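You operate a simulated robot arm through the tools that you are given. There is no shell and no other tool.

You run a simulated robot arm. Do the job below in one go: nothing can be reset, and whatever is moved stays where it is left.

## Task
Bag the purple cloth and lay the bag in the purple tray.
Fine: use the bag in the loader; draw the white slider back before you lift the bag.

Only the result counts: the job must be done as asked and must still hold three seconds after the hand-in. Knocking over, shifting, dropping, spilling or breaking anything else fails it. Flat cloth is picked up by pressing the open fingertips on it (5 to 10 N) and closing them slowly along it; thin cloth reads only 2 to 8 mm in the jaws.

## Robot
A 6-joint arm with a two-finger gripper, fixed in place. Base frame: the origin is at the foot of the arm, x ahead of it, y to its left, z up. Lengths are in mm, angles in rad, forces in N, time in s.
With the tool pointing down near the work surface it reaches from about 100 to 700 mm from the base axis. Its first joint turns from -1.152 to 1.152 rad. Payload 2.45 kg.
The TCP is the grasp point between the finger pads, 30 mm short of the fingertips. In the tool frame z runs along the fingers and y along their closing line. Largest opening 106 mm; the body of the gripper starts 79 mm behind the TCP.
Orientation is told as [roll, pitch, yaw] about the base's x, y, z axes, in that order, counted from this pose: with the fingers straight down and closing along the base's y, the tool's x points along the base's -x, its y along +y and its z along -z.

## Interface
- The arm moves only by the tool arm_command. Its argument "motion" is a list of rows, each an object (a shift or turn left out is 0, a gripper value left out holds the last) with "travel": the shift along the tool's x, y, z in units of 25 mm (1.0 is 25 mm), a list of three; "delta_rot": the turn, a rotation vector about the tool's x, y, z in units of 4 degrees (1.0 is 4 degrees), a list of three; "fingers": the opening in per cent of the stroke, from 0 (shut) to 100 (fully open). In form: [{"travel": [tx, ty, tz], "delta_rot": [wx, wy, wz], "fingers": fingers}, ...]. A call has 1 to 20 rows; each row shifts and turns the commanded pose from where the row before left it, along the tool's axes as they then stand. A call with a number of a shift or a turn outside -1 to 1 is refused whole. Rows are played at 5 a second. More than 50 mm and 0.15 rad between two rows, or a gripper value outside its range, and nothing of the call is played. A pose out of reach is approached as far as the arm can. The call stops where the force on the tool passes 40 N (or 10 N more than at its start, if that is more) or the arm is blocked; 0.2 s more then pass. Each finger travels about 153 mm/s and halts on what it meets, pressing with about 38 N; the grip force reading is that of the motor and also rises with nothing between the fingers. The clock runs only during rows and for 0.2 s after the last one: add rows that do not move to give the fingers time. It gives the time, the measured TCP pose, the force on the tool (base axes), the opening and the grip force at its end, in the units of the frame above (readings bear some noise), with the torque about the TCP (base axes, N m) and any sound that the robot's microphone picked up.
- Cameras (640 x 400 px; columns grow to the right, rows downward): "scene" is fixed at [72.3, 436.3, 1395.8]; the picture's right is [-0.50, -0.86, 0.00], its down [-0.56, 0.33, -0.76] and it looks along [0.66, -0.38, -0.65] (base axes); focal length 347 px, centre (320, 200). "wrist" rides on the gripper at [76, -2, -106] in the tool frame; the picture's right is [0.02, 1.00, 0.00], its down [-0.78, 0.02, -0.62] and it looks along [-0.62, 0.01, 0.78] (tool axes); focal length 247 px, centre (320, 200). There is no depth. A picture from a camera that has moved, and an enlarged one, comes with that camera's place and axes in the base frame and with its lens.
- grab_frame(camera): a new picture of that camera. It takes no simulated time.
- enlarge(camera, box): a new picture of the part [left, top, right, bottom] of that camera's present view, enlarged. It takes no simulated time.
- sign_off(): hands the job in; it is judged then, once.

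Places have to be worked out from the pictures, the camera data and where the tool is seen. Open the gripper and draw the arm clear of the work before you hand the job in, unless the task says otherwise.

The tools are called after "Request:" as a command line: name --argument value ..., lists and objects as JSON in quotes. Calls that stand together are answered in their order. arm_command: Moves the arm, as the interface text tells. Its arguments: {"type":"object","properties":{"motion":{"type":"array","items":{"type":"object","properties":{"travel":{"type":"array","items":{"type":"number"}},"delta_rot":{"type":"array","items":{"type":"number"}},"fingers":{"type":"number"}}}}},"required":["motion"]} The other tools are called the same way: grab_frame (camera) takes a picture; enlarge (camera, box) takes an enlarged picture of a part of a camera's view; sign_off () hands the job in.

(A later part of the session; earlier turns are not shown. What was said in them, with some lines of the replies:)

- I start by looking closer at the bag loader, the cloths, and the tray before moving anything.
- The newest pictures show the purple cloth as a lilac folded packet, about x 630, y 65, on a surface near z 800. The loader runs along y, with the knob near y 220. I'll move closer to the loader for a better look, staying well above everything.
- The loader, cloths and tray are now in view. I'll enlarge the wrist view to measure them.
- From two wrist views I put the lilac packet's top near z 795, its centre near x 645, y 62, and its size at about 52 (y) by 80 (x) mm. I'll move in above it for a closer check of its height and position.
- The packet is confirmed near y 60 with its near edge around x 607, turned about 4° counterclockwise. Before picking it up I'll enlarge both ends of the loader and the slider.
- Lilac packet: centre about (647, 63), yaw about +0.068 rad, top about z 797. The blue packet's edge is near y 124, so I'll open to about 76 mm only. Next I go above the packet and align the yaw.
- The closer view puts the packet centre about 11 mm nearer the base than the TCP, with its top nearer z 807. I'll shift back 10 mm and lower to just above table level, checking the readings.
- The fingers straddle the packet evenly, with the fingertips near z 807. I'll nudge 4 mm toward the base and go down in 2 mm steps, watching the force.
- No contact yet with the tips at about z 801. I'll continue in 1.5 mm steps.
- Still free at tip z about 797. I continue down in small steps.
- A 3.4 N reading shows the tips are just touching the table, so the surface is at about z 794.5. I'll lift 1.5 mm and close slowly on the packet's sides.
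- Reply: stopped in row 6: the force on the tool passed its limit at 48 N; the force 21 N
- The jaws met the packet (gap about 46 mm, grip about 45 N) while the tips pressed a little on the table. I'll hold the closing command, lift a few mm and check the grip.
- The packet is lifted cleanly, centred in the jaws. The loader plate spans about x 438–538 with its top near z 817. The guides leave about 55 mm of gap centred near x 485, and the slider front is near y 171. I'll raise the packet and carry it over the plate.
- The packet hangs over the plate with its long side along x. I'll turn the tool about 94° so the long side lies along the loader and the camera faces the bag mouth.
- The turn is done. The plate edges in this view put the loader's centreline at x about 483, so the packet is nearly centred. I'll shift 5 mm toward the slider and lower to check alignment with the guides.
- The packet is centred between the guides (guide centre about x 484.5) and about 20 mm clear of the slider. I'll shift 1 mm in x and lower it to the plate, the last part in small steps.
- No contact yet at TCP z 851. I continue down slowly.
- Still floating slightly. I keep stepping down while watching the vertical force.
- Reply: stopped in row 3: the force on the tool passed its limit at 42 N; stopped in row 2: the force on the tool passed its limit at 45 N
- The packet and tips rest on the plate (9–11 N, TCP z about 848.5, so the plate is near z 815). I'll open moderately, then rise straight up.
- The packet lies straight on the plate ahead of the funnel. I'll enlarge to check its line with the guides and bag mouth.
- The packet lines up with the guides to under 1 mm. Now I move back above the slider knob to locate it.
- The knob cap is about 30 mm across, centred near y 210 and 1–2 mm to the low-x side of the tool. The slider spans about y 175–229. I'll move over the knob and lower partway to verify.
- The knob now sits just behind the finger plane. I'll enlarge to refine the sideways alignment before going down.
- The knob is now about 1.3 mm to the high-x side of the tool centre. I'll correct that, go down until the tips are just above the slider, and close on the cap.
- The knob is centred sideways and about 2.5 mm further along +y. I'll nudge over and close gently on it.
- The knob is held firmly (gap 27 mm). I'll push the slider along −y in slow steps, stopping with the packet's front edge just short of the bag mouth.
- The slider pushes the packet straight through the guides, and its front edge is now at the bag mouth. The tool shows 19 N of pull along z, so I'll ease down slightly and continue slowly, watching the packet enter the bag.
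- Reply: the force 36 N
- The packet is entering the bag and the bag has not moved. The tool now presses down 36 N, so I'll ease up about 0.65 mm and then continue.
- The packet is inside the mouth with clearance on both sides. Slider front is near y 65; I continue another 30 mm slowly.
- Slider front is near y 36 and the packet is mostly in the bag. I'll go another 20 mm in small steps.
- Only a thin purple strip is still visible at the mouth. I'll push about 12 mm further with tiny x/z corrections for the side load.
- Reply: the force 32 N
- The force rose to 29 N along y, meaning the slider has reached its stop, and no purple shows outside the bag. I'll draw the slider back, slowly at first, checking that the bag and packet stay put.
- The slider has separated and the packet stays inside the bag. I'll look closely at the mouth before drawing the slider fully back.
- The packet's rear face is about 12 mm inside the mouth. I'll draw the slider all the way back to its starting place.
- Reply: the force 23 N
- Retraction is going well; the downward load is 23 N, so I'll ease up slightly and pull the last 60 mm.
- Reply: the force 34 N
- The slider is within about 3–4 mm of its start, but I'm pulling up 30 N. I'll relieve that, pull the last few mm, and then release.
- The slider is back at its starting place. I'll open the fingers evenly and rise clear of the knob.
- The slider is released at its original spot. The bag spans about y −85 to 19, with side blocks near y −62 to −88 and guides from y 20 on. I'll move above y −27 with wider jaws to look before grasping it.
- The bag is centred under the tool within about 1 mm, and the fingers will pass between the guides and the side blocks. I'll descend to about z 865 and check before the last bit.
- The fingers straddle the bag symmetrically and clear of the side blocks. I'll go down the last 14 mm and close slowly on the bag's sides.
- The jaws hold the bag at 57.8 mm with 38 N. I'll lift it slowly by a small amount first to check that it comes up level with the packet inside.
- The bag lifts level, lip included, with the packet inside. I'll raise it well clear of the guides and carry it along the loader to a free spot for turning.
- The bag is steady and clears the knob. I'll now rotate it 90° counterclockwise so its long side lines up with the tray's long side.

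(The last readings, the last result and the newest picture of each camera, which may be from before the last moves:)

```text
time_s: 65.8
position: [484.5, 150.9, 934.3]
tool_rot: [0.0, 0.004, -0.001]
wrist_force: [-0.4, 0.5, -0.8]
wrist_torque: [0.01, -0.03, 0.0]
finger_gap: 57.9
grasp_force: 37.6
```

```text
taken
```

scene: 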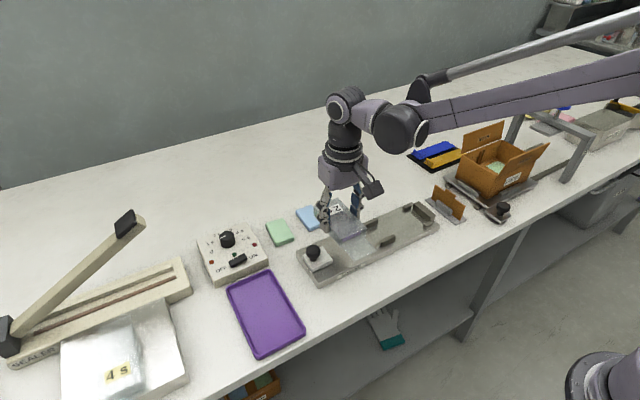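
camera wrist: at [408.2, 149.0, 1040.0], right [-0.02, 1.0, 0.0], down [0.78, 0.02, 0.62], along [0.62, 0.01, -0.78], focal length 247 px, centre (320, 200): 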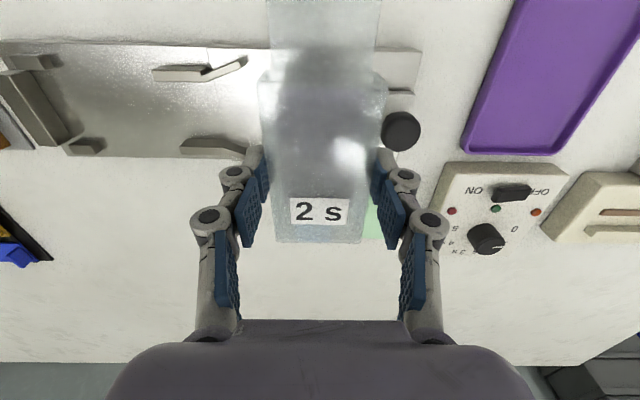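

The turn is complete with the bag's lip toward the arm. I'll carry it over to above the tray's centre (about x 462, y 342), keeping the height.

Request:
arm_command --motion '[{"travel": [0.04, 0.3, 0]}, {"travel": [0.08, 0.6, 0]}, {"travel": [0.08, 0.65, 0]}, {"travel": [0.08, 0.65, 0]}, {"travel": [0.08, 0.65, 0]}, {"travel": [0.08, 0.65, 0]}, {"travel": [0.08, 0.65, 0]}, {"travel": [0.08, 0.65, 0]}, {"travel": [0.08, 0.65, 0]}, {"travel": [0.08, 0.65, 0]}, {"travel": [0.08, 0.65, 0]}, {"travel": [0.08, 0.55, 0]}, {"travel": [0.06, 0.34, 0]}, {"travel": [0, 0, 0]}]'

Request:
grab_frame --camera "wrist"

Request:
enlarge --camera "scene" --box '[200, 220, 360, 370]'

```text
time_s: 68.8
position: [458.5, 340.6, 933.9]
tool_rot: [0.0, 0.001, -0.001]
wrist_force: [0.5, -0.6, 0.5]
wrist_torque: [0.01, 0.0, -0.02]
finger_gap: 58.0
grasp_force: 38.3
```

```text
taken
camera wrist: at [382.6, 338.8, 1040.0], right [-0.02, 1.0, 0.0], down [0.78, 0.02, 0.62], along [0.62, 0.01, -0.78], focal length 247 px, centre (320, 200)
```

wrist: 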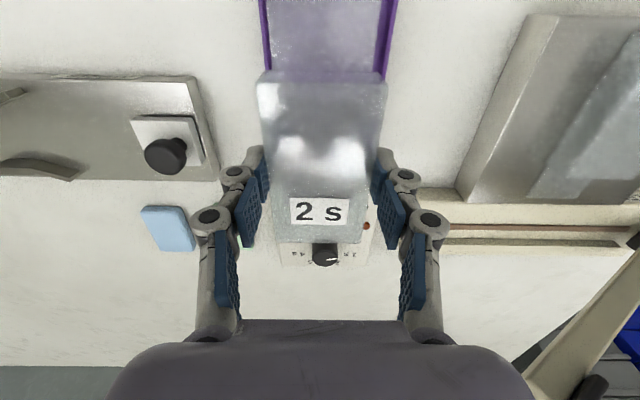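

```text
2.67 times, centred on (280, 295) of scene
camera zoom: at [72.3, 436.3, 1395.8], right [-0.5, -0.86, 0.0], down [-0.56, 0.33, -0.76], along [0.66, -0.38, -0.65], focal length 925 px, centre (427, -53)
```

zoom: 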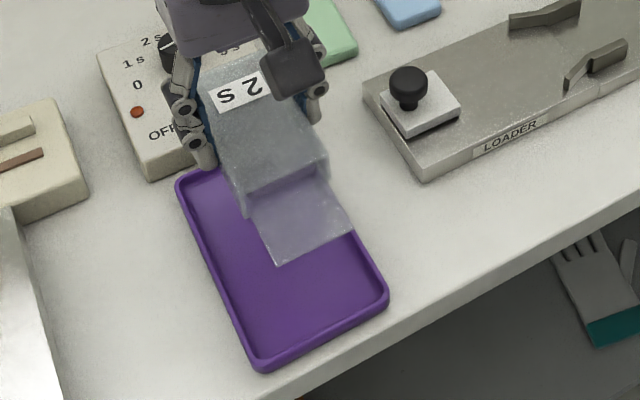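

I'm above the tray. By the wrist view its centre is about 3.5 mm further along +y, and by the scene view the bag should sit about 4–5 mm further along +x. I'll correct both and lower to about 40 mm above the tray to compare directly.

Request:
arm_command --motion '[{"travel": [-0.18, 0.14, 0]}, {"travel": [0, 0, 0.5]}, {"travel": [0, 0, 0.6]}, {"travel": [0, 0, 0.6]}, {"travel": [0, 0, 0.4]}, {"travel": [0, 0, 0]}]'

Request:
grab_frame --camera "wrist"

Request:
enlarge --camera "scene" --box '[205, 240, 325, 370]'

Request:
enlarge --camera "wrist" --box '[230, 0, 410, 110]'

```text
time_s: 70.2
position: [464.6, 342.2, 881.0]
tool_rot: [0.0, 0.003, -0.002]
wrist_force: [-0.1, 0.0, -0.2]
wrist_torque: [0.03, -0.01, 0.01]
finger_gap: 58.1
grasp_force: 37.8
```

```text
taken
camera wrist: at [388.6, 341.9, 987.3], right [-0.02, 1.0, 0.0], down [0.78, 0.01, 0.62], along [0.62, 0.01, -0.78], focal length 247 px, centre (320, 200)
```

wrist: 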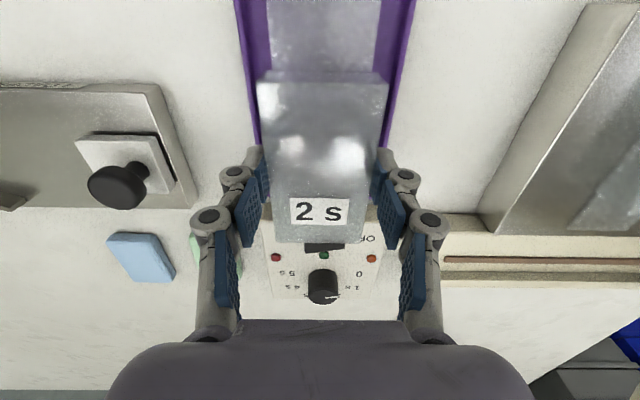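

```text
3.08 times, centred on (265, 305) of scene
camera zoom: at [72.3, 436.3, 1395.8], right [-0.5, -0.86, 0.0], down [-0.56, 0.33, -0.76], along [0.66, -0.38, -0.65], focal length 1068 px, centre (489, -123)
```

zoom: 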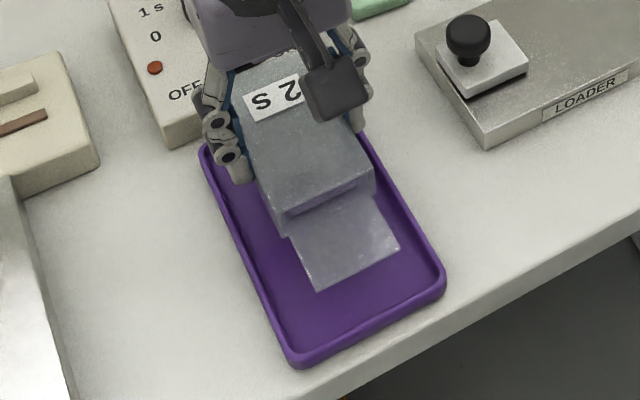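

```text
3.56 times, centred on (320, 55) of wrist
camera zoom: at [388.6, 341.9, 987.3], right [-0.02, 1.0, 0.0], down [0.78, 0.01, 0.62], along [0.62, 0.01, -0.78], focal length 878 px, centre (320, 716)
```

zoom: 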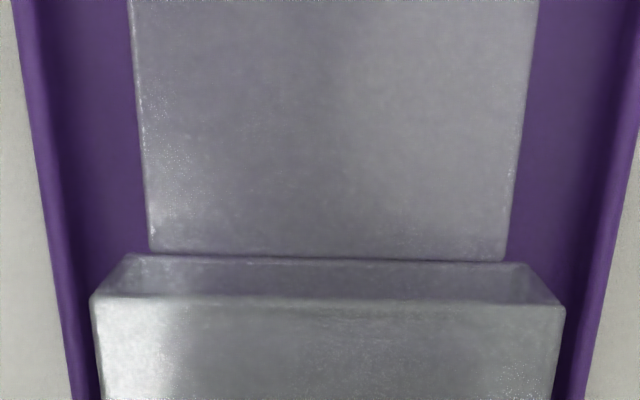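

The bag is centred across the tray. By my estimates it should shift about 2 mm toward the arm to leave equal margins at both ends. I'll do that and lower until the bag bottom is just above rim level.

Request:
arm_command --motion '[{"travel": [0.07, 0.02, 0]}, {"travel": [0, 0, 0.5]}, {"travel": [0, 0, 0.5]}, {"travel": [0, 0, 0.24]}, {"travel": [0, 0, 0]}]'

Request:
enlarge --camera "wrist" --box '[220, 0, 420, 125]'

Request:
enlarge --camera "scene" --box '[205, 240, 325, 370]'

Request:
grab_frame --camera "wrist"

```text
time_s: 71.5
position: [464.4, 345.3, 850.9]
tool_rot: [0.0, 0.002, -0.003]
wrist_force: [0.2, 0.8, -0.3]
wrist_torque: [0.0, -0.04, -0.03]
finger_gap: 57.9
grasp_force: 37.9
```

```text
3.20 times, centred on (320, 62) of wrist
camera zoom: at [388.2, 344.3, 956.9], right [-0.02, 1.0, 0.0], down [0.78, 0.02, 0.62], along [0.62, 0.01, -0.78], focal length 790 px, centre (320, 640)
```

zoom: 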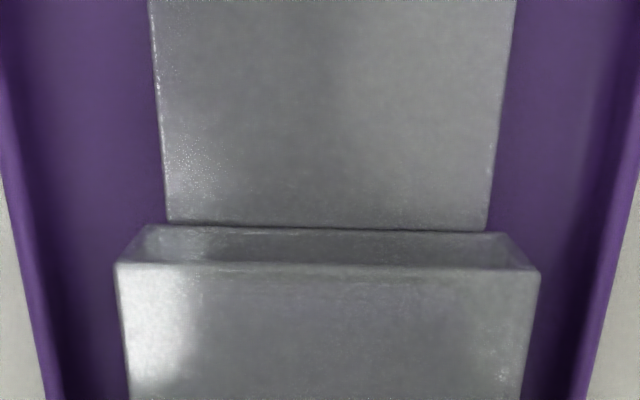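

```text
3.08 times, centred on (265, 305) of scene
camera zoom: at [72.3, 436.3, 1395.8], right [-0.5, -0.86, 0.0], down [-0.56, 0.33, -0.76], along [0.66, -0.38, -0.65], focal length 1068 px, centre (489, -123)
```

zoom: 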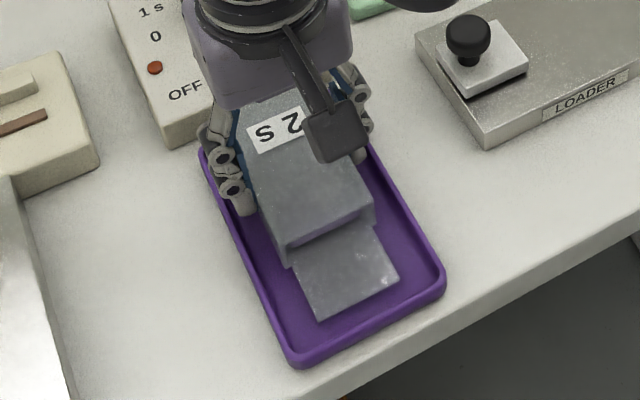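

```text
taken
camera wrist: at [388.2, 344.3, 956.9], right [-0.02, 1.0, 0.0], down [0.78, 0.02, 0.62], along [0.62, 0.01, -0.78], focal length 247 px, centre (320, 200)
```

wrist: 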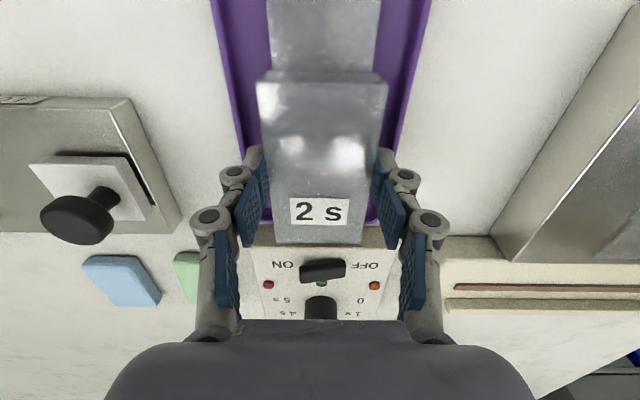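

The tray's far edge is now visible beside the bag. I'll enlarge both ends to compare the margins before the final lowering.

Request:
enlarge --camera "scene" --box '[250, 300, 320, 360]'

Request:
enlarge --camera "wrist" --box '[240, 180, 400, 260]'

```text
6.67 times, centred on (285, 330) of scene
camera zoom: at [72.3, 436.3, 1395.8], right [-0.5, -0.86, 0.0], down [-0.56, 0.33, -0.76], along [0.66, -0.38, -0.65], focal length 2313 px, centre (553, -667)
```

zoom: 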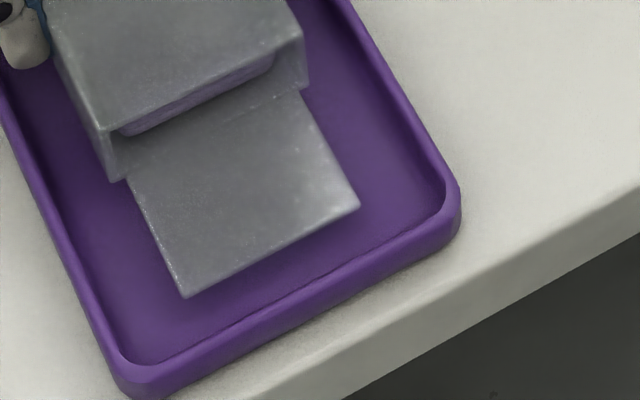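

```text
4.00 times, centred on (320, 220) of wrist
camera zoom: at [388.2, 344.3, 956.9], right [-0.02, 1.0, 0.0], down [0.78, 0.02, 0.62], along [0.62, 0.01, -0.78], focal length 988 px, centre (320, 120)
```

zoom: 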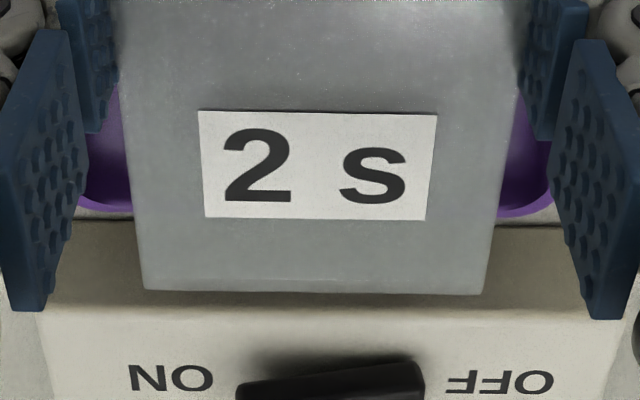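

Margins at both ends are about 7–8 mm. Across the tray the bag is about 2 mm too far along +y. I'll correct that and lower it gently, in small steps at the end.

Request:
arm_command --motion '[{"travel": [0, -0.08, 0]}, {"travel": [0, 0, 0.2]}, {"travel": [0, 0, 0.2]}, {"travel": [0, 0, 0.05]}, {"travel": [0, 0, 0]}]'

Request:
enlarge --camera "scene" --box '[205, 240, 325, 370]'

Request:
enlarge --camera "wrist" --box '[200, 0, 440, 250]'

```text
time_s: 72.7
position: [464.4, 343.3, 840.6]
tool_rot: [-0.001, -0.001, -0.003]
wrist_force: [1.7, 1.6, 19.4]
wrist_torque: [0.03, -0.04, 0.01]
finger_gap: 58.0
grasp_force: 38.1
```

```text
3.08 times, centred on (265, 305) of scene
camera zoom: at [72.1, 436.1, 1395.8], right [-0.5, -0.86, 0.0], down [-0.56, 0.33, -0.76], along [0.66, -0.38, -0.65], focal length 1068 px, centre (489, -123)
```

zoom: 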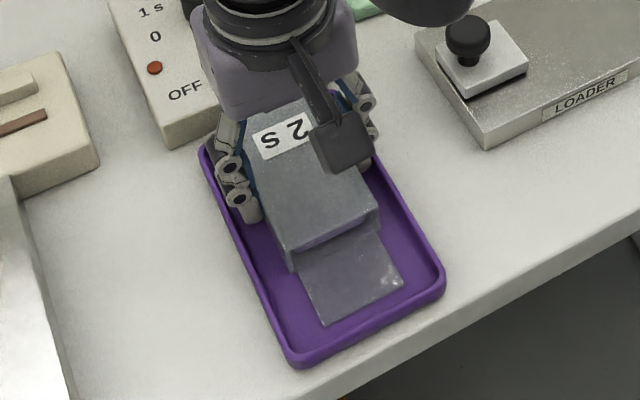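

```text
1.60 times, centred on (320, 125) of wrist
camera zoom: at [387.9, 341.7, 946.5], right [-0.02, 1.0, 0.0], down [0.78, 0.01, 0.62], along [0.62, 0.01, -0.78], focal length 395 px, centre (320, 320)
```

zoom: 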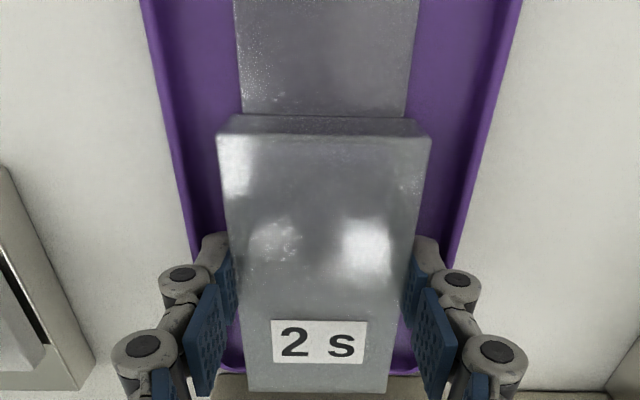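

Contact shows 19 N upward with no torque, so it looks like flat contact. I'll check closely that it is the bag on the tray floor and not the fingers on the rim.

Request:
enlarge --camera "scene" --box '[265, 270, 335, 350]'

Request:
enlarge --camera "scene" --box '[262, 285, 312, 320]'

Request:
enlarge --camera "wrist" --box '[250, 120, 350, 200]'

Request:
enlarge --camera "wrist" --box '[360, 120, 440, 200]'

Request:
enlarge --camera "scene" --box '[265, 285, 305, 315]'

```text
5.00 times, centred on (300, 310) of scene
camera zoom: at [72.1, 436.1, 1395.8], right [-0.5, -0.86, 0.0], down [-0.56, 0.33, -0.76], along [0.66, -0.38, -0.65], focal length 1735 px, centre (420, -350)
```

zoom: 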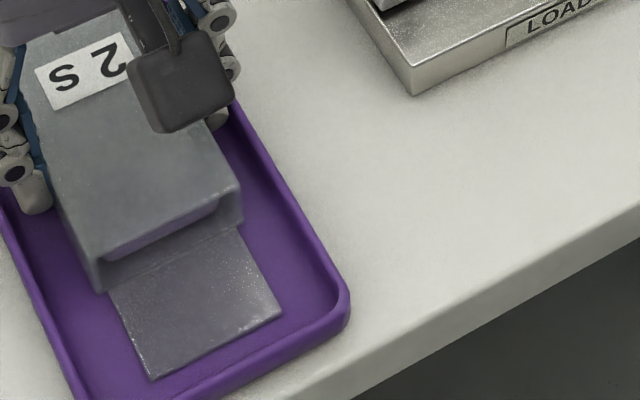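

```text
11.43 times, centred on (287, 302) of scene
camera zoom: at [72.1, 436.1, 1395.8], right [-0.5, -0.86, 0.0], down [-0.56, 0.33, -0.76], along [0.66, -0.38, -0.65], focal length 3966 px, centre (697, -971)
```

zoom: 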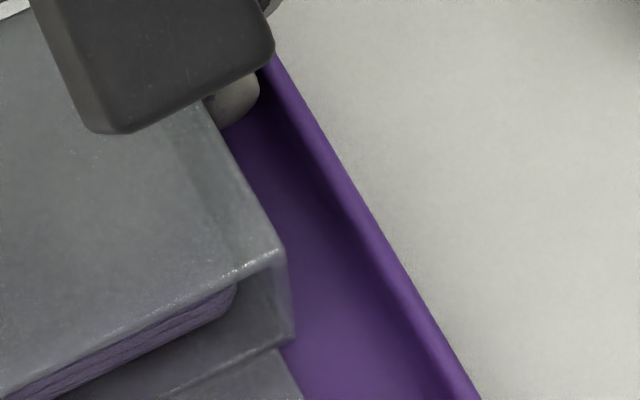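

```text
5.00 times, centred on (300, 160) of wrist
camera zoom: at [387.9, 341.7, 946.5], right [-0.02, 1.0, 0.0], down [0.78, 0.01, 0.62], along [0.62, 0.01, -0.78], focal length 1235 px, centre (420, 400)
```

zoom: 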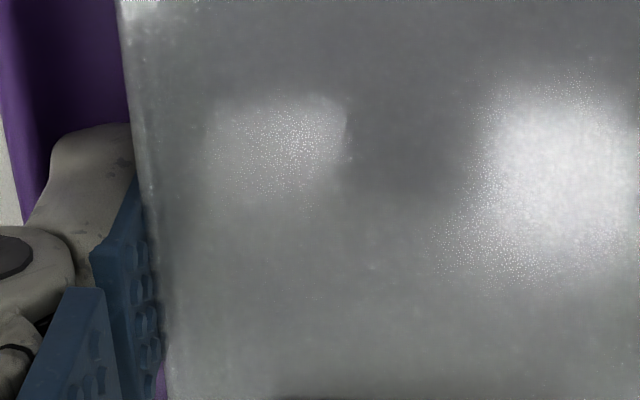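

```text
5.00 times, centred on (400, 160) of wrist
camera zoom: at [387.9, 341.7, 946.5], right [-0.02, 1.0, 0.0], down [0.78, 0.01, 0.62], along [0.62, 0.01, -0.78], focal length 1235 px, centre (-80, 400)
```

zoom: 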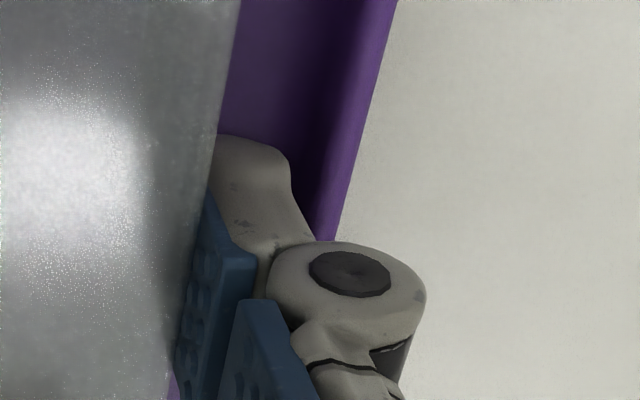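

```text
13.33 times, centred on (285, 300) of scene
camera zoom: at [72.1, 436.1, 1395.8], right [-0.5, -0.86, 0.0], down [-0.56, 0.33, -0.76], along [0.66, -0.38, -0.65], focal length 4627 px, centre (787, -1133)
```

zoom: 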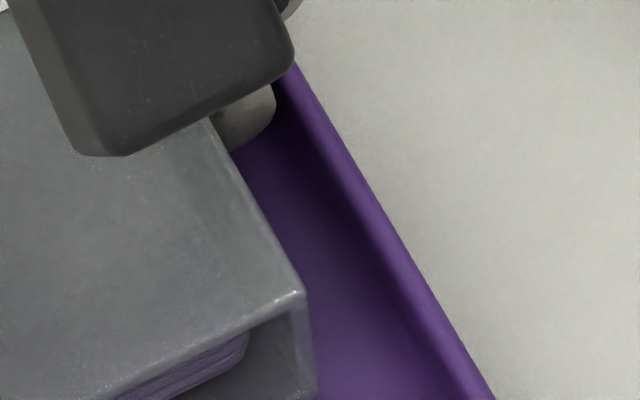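

The fingertips are inside the tray walls, and the bag rests on the floor. The −y finger has only about 1.5 mm to the wall, versus about 5 mm on the other side. I'll lift 3 mm, shift 1.6 mm along +y, and set it down again lightly.

Request:
arm_command --motion '[{"travel": [0, 0, -0.12]}, {"travel": [0, 0.065, 0]}, {"travel": [0, 0, 0.04]}, {"travel": [0, 0, 0.04]}, {"travel": [0, 0, 0.02]}, {"travel": [0, 0, 0]}]'

Request:
enlarge --camera "wrist" --box '[230, 100, 410, 200]'

```text
time_s: 74.0
position: [463.8, 344.6, 841.8]
tool_rot: [-0.001, 0.004, -0.001]
wrist_force: [-2.2, 0.3, 10.8]
wrist_torque: [-0.01, -0.12, 0.02]
finger_gap: 57.8
grasp_force: 38.4
```

```text
3.56 times, centred on (320, 150) of wrist
camera zoom: at [387.6, 343.4, 946.6], right [-0.02, 1.0, 0.0], down [0.78, 0.02, 0.62], along [0.62, 0.01, -0.78], focal length 878 px, centre (320, 378)
```

zoom: 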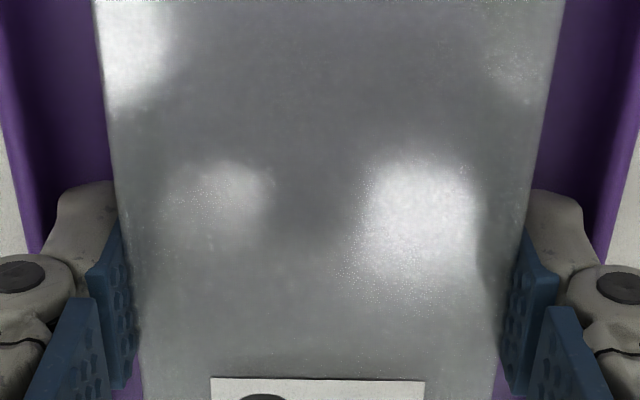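

The finger gaps to the walls are now even at about 4 mm, with a light 11 N contact. I'll open just 2–3 mm per side and check.

Request:
arm_command --motion '[{"fingers": 54}, {"fingers": 56}, {"fingers": 58}, {"fingers": 59}, {"travel": [0, 0, 0]}, {"travel": [0, 0, 0]}]'

Request:
enlarge --camera "wrist" --box '[230, 100, 410, 200]'

Request:
enlarge --camera "scene" --box '[205, 240, 325, 370]'

```text
time_s: 75.5
position: [463.2, 345.5, 839.6]
tool_rot: [0.0, -0.001, -0.001]
wrist_force: [0.2, 0.2, -0.8]
wrist_torque: [0.0, 0.0, -0.02]
finger_gap: 62.6
grasp_force: 0.0
```

```text
3.56 times, centred on (320, 150) of wrist
camera zoom: at [387.8, 343.4, 946.3], right [-0.02, 1.0, 0.0], down [0.78, 0.02, 0.62], along [0.62, 0.01, -0.78], focal length 878 px, centre (320, 378)
```

zoom: 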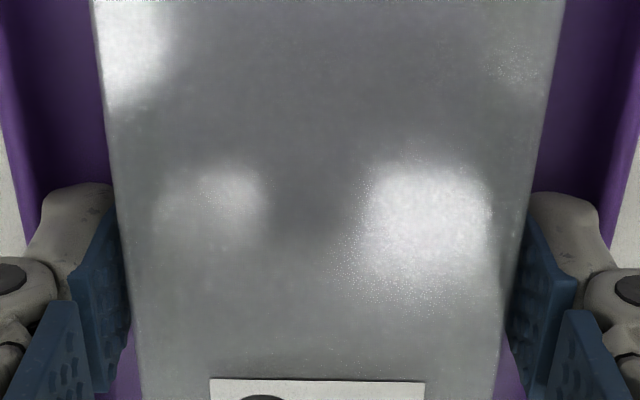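

```text
3.08 times, centred on (265, 305) of scene
camera zoom: at [72.3, 436.3, 1395.8], right [-0.5, -0.86, 0.0], down [-0.56, 0.33, -0.76], along [0.66, -0.38, -0.65], focal length 1068 px, centre (489, -123)
```

zoom: 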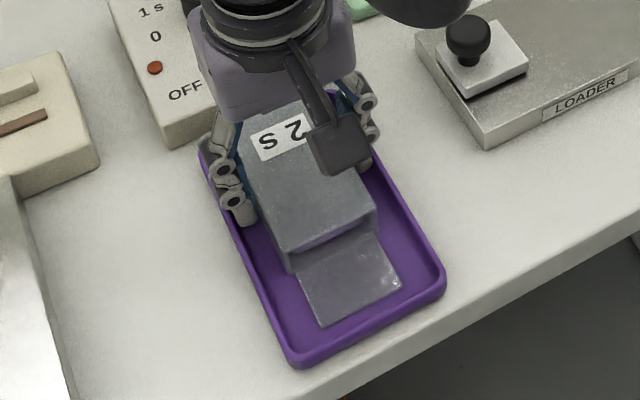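

The bag is released (gap 62.6 mm, no forces) and rests in the tray. I'll rise straight up slowly.

Request:
arm_command --motion '[{"travel": [0, 0, -0.15]}, {"travel": [0, 0, -0.25]}, {"travel": [0, 0, -0.4]}, {"travel": [0, 0, -0.6]}, {"travel": [0, 0, -0.9]}, {"travel": [0, 0, -1]}, {"travel": [0, 0, -1]}, {"travel": [0, 0, -1]}, {"travel": [0, 0, 0]}]'

Request:
grab_frame --camera "wrist"

Request:
grab_frame --camera "scene"

Request:
enlarge --camera "scene" --box '[205, 240, 325, 370]'

```text
time_s: 77.5
position: [463.8, 345.2, 970.9]
tool_rot: [0.001, 0.001, 0.0]
wrist_force: [-0.1, 0.2, 0.0]
wrist_torque: [0.0, 0.0, -0.03]
finger_gap: 62.9
grasp_force: 0.0
```

```text
taken
camera wrist: at [386.7, 342.5, 1077.3], right [-0.02, 1.0, 0.0], down [0.78, 0.02, 0.62], along [0.62, 0.01, -0.78], focal length 247 px, centre (320, 200)
```

wrist: 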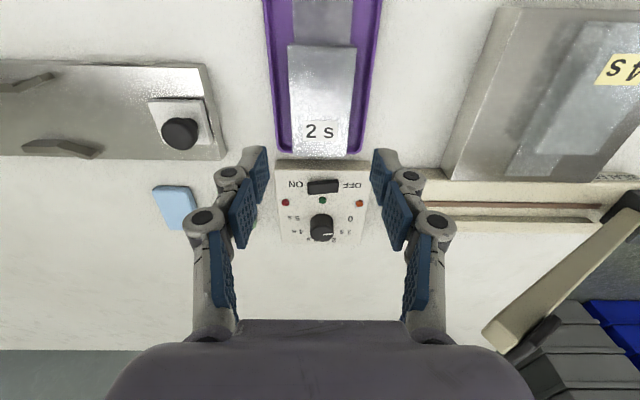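

```text
taken
```

scene: 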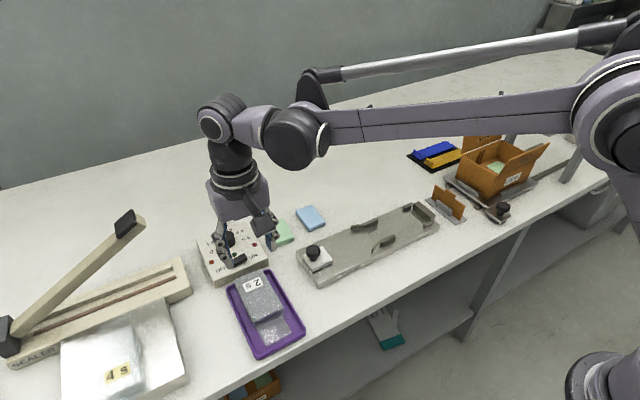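

```text
3.08 times, centred on (265, 305) of scene
camera zoom: at [72.3, 436.3, 1395.8], right [-0.5, -0.86, 0.0], down [-0.56, 0.33, -0.76], along [0.66, -0.38, -0.65], focal length 1068 px, centre (489, -123)
```

zoom: 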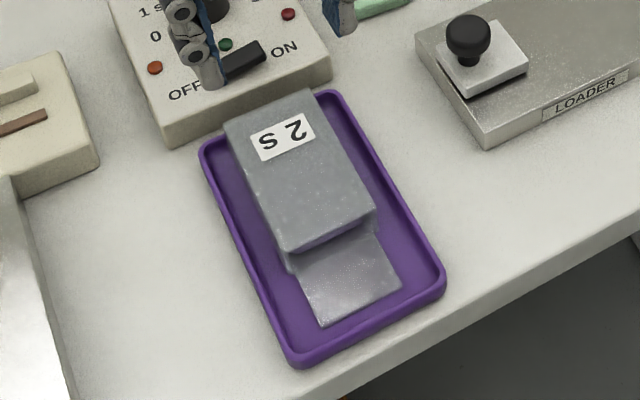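

The bag lies in the tray. I'll enlarge to make sure its closed end is inside the rim and it lies flat.

Request:
enlarge --camera "wrist" --box '[250, 0, 390, 170]'

Request:
enlarge --camera "scene" --box '[220, 260, 310, 365]'

```text
2.35 times, centred on (320, 85) of wrist
camera zoom: at [386.7, 342.5, 1077.3], right [-0.02, 1.0, 0.0], down [0.78, 0.02, 0.62], along [0.62, 0.01, -0.78], focal length 581 px, centre (320, 471)
```

zoom: 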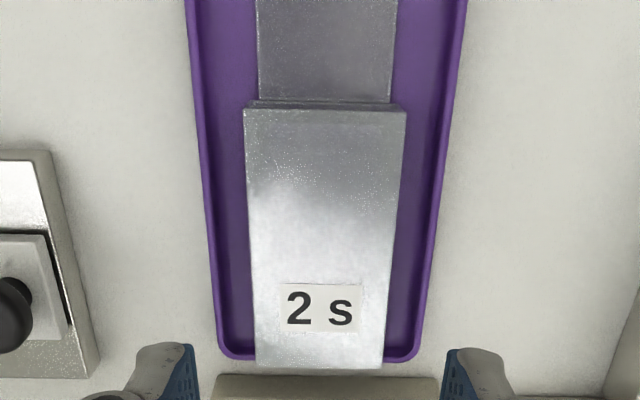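

```text
3.81 times, centred on (265, 312) of scene
camera zoom: at [72.3, 436.3, 1395.8], right [-0.5, -0.86, 0.0], down [-0.56, 0.33, -0.76], along [0.66, -0.38, -0.65], focal length 1322 px, centre (530, -229)
```

zoom: 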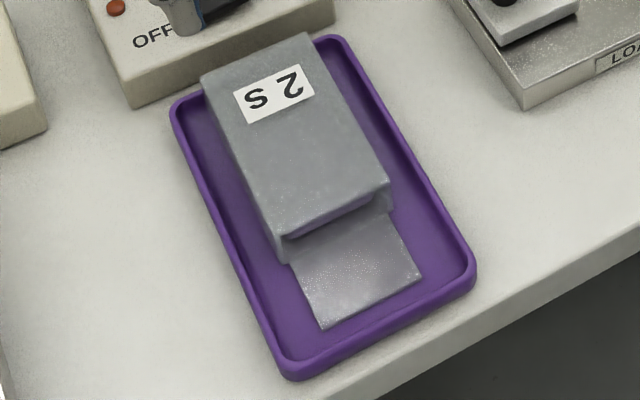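

By measurement, the closed end is about 3 mm inside the rim. I'll back the arm off toward the base, open the gripper fully, and take a wider look at the tray.

Request:
arm_command --motion '[{"travel": [0, 0, -0.8]}, {"travel": [0, 0, -0.8]}, {"travel": [0.7, 0, -0.2]}, {"travel": [0.7, 0, 0]}, {"travel": [0.7, 0, 0]}, {"travel": [0.7, 0, 0]}, {"travel": [0.7, 0, 0]}, {"travel": [0.7, 0, 0]}, {"travel": [0.7, 0, 0]}, {"travel": [0.7, 0, 0], "fingers": 100}, {"travel": [0, 0, 0]}]'

Request:
grab_frame --camera "wrist"

Request:
enlarge --camera "wrist" --box '[240, 90, 400, 240]'

Request:
grab_frame --camera "scene"

```text
time_s: 79.8
position: [322.9, 346.1, 1019.1]
tool_rot: [-0.002, 0.001, 0.0]
wrist_force: [0.4, 0.0, 0.0]
wrist_torque: [0.02, -0.01, 0.03]
finger_gap: 105.9
grasp_force: 0.0
```

```text
taken
camera wrist: at [246.1, 344.1, 1124.6], right [-0.02, 1.0, 0.0], down [0.78, 0.01, 0.62], along [0.62, 0.01, -0.78], focal length 247 px, centre (320, 200)
```

wrist: 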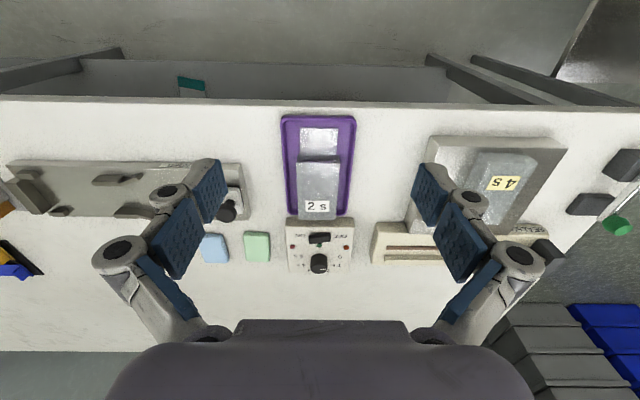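

```text
2.67 times, centred on (320, 165) of wrist
camera zoom: at [246.1, 344.1, 1124.6], right [-0.02, 1.0, 0.0], down [0.78, 0.01, 0.62], along [0.62, 0.01, -0.78], focal length 659 px, centre (320, 293)
```

zoom: 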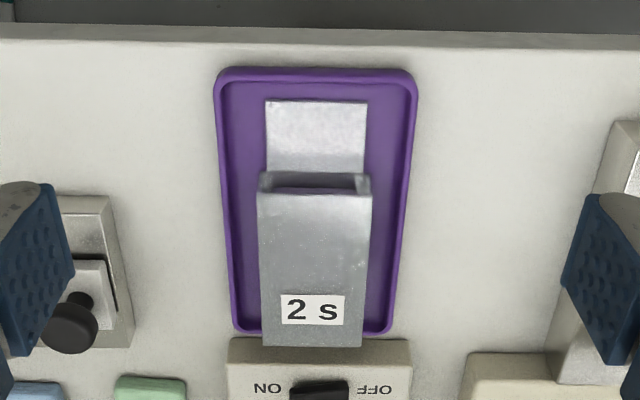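

```text
taken
```

scene: 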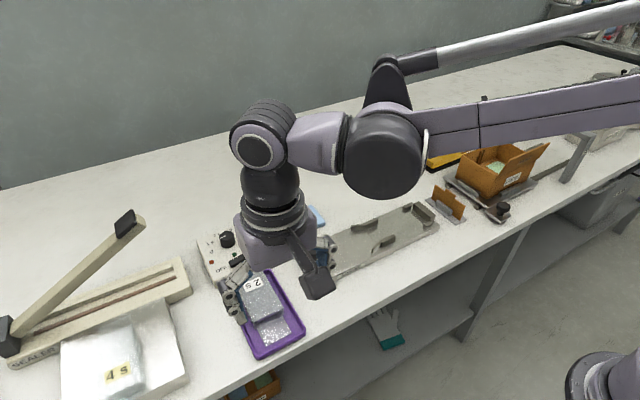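

The bag lies flat inside the tray with the packet in it, and the slider, loader, tray and other cloths are undisturbed. I'll move the arm up and back to its starting area, clear of the work.

Request:
arm_command --motion '[{"travel": [0, 0, -0.9]}, {"travel": [0, 0, -0.9]}, {"travel": [0, 0, -0.9]}, {"travel": [0, 0, -0.9]}, {"travel": [-0.15, -0.98, 0]}, {"travel": [-0.15, -0.98, 0]}, {"travel": [-0.15, -0.98, 0]}, {"travel": [-0.15, -0.98, 0]}, {"travel": [-0.15, -0.98, 0]}, {"travel": [-0.15, -0.98, 0]}, {"travel": [-0.15, -0.98, 0]}, {"travel": [-0.15, -0.98, 0]}, {"travel": [-0.15, -0.98, 0]}, {"travel": [-0.15, -0.98, 0]}, {"travel": [-0.15, -0.98, 0]}, {"travel": [-0.15, -0.98, 0]}, {"travel": [-0.15, -0.98, 0]}, {"travel": [-0.15, -0.98, 0]}, {"travel": [0, 0, 0]}]'

Request:
grab_frame --camera "scene"

Request:
enlarge --camera "scene" --box '[180, 180, 460, 370]'

Request:
enlarge --camera "scene" --box '[220, 260, 310, 365]'

```text
time_s: 83.8
position: [375.2, 0.1, 1107.2]
tool_rot: [0.0, 0.003, -0.001]
wrist_force: [0.5, 0.0, -0.6]
wrist_torque: [-0.02, 0.01, 0.0]
finger_gap: 105.9
grasp_force: 0.0
```

```text
taken
```

scene: 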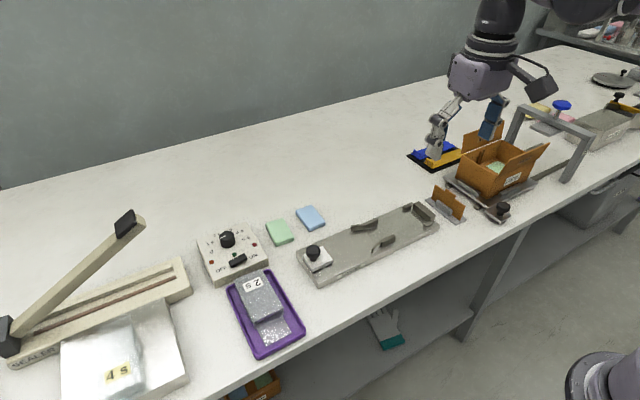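

```text
2.11 times, centred on (320, 275) of scene
camera zoom: at [72.3, 436.3, 1395.8], right [-0.5, -0.86, 0.0], down [-0.56, 0.33, -0.76], along [0.66, -0.38, -0.65], focal length 731 px, centre (320, 42)
```

zoom: 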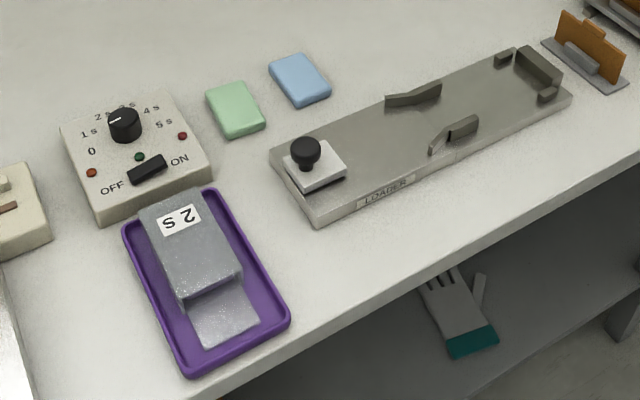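

```text
3.81 times, centred on (265, 312) of scene
camera zoom: at [72.3, 436.3, 1395.8], right [-0.5, -0.86, 0.0], down [-0.56, 0.33, -0.76], along [0.66, -0.38, -0.65], focal length 1322 px, centre (530, -229)
```

zoom: 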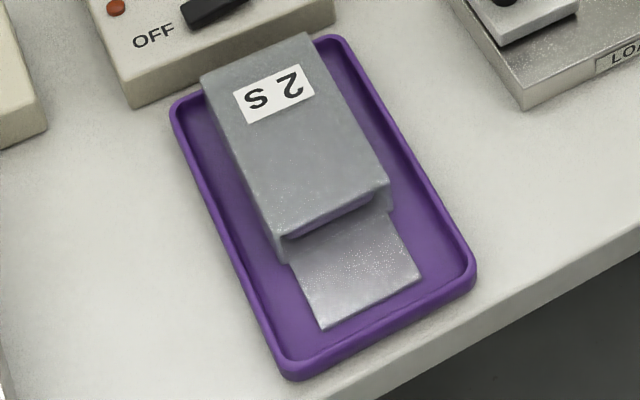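

The latest pictures show the bag lying in the purple tray with the purple cloth inside. The slider is drawn back, nothing else has moved, and the gripper is open and clear. I hand the job in.

Request:
sign_off

```text
The job is handed in.
```

The purple cloth is in the bag from the loader, and the bag is lying in the purple tray. I handed the job in with the arm clear and the gripper open.

- **Bagging:** I set the cloth on the loader plate and pushed it in with the white slider. Its rear edge ended up about 12 mm inside the bag mouth. I then drew the slider back to its starting place before lifting the bag.
- **In the tray:** the bag is inside the rim all round. The tightest spot is the closed end, about 3 mm from the wall. I judged it flat on the tray floor from the force readings and pictures.
- **Everything else:** the last pictures show nothing else moved: the tray, the loader, the other cloths and the sealer are as they were.
- **Not sealed:** I left the bag open, since the task did not ask for sealing.
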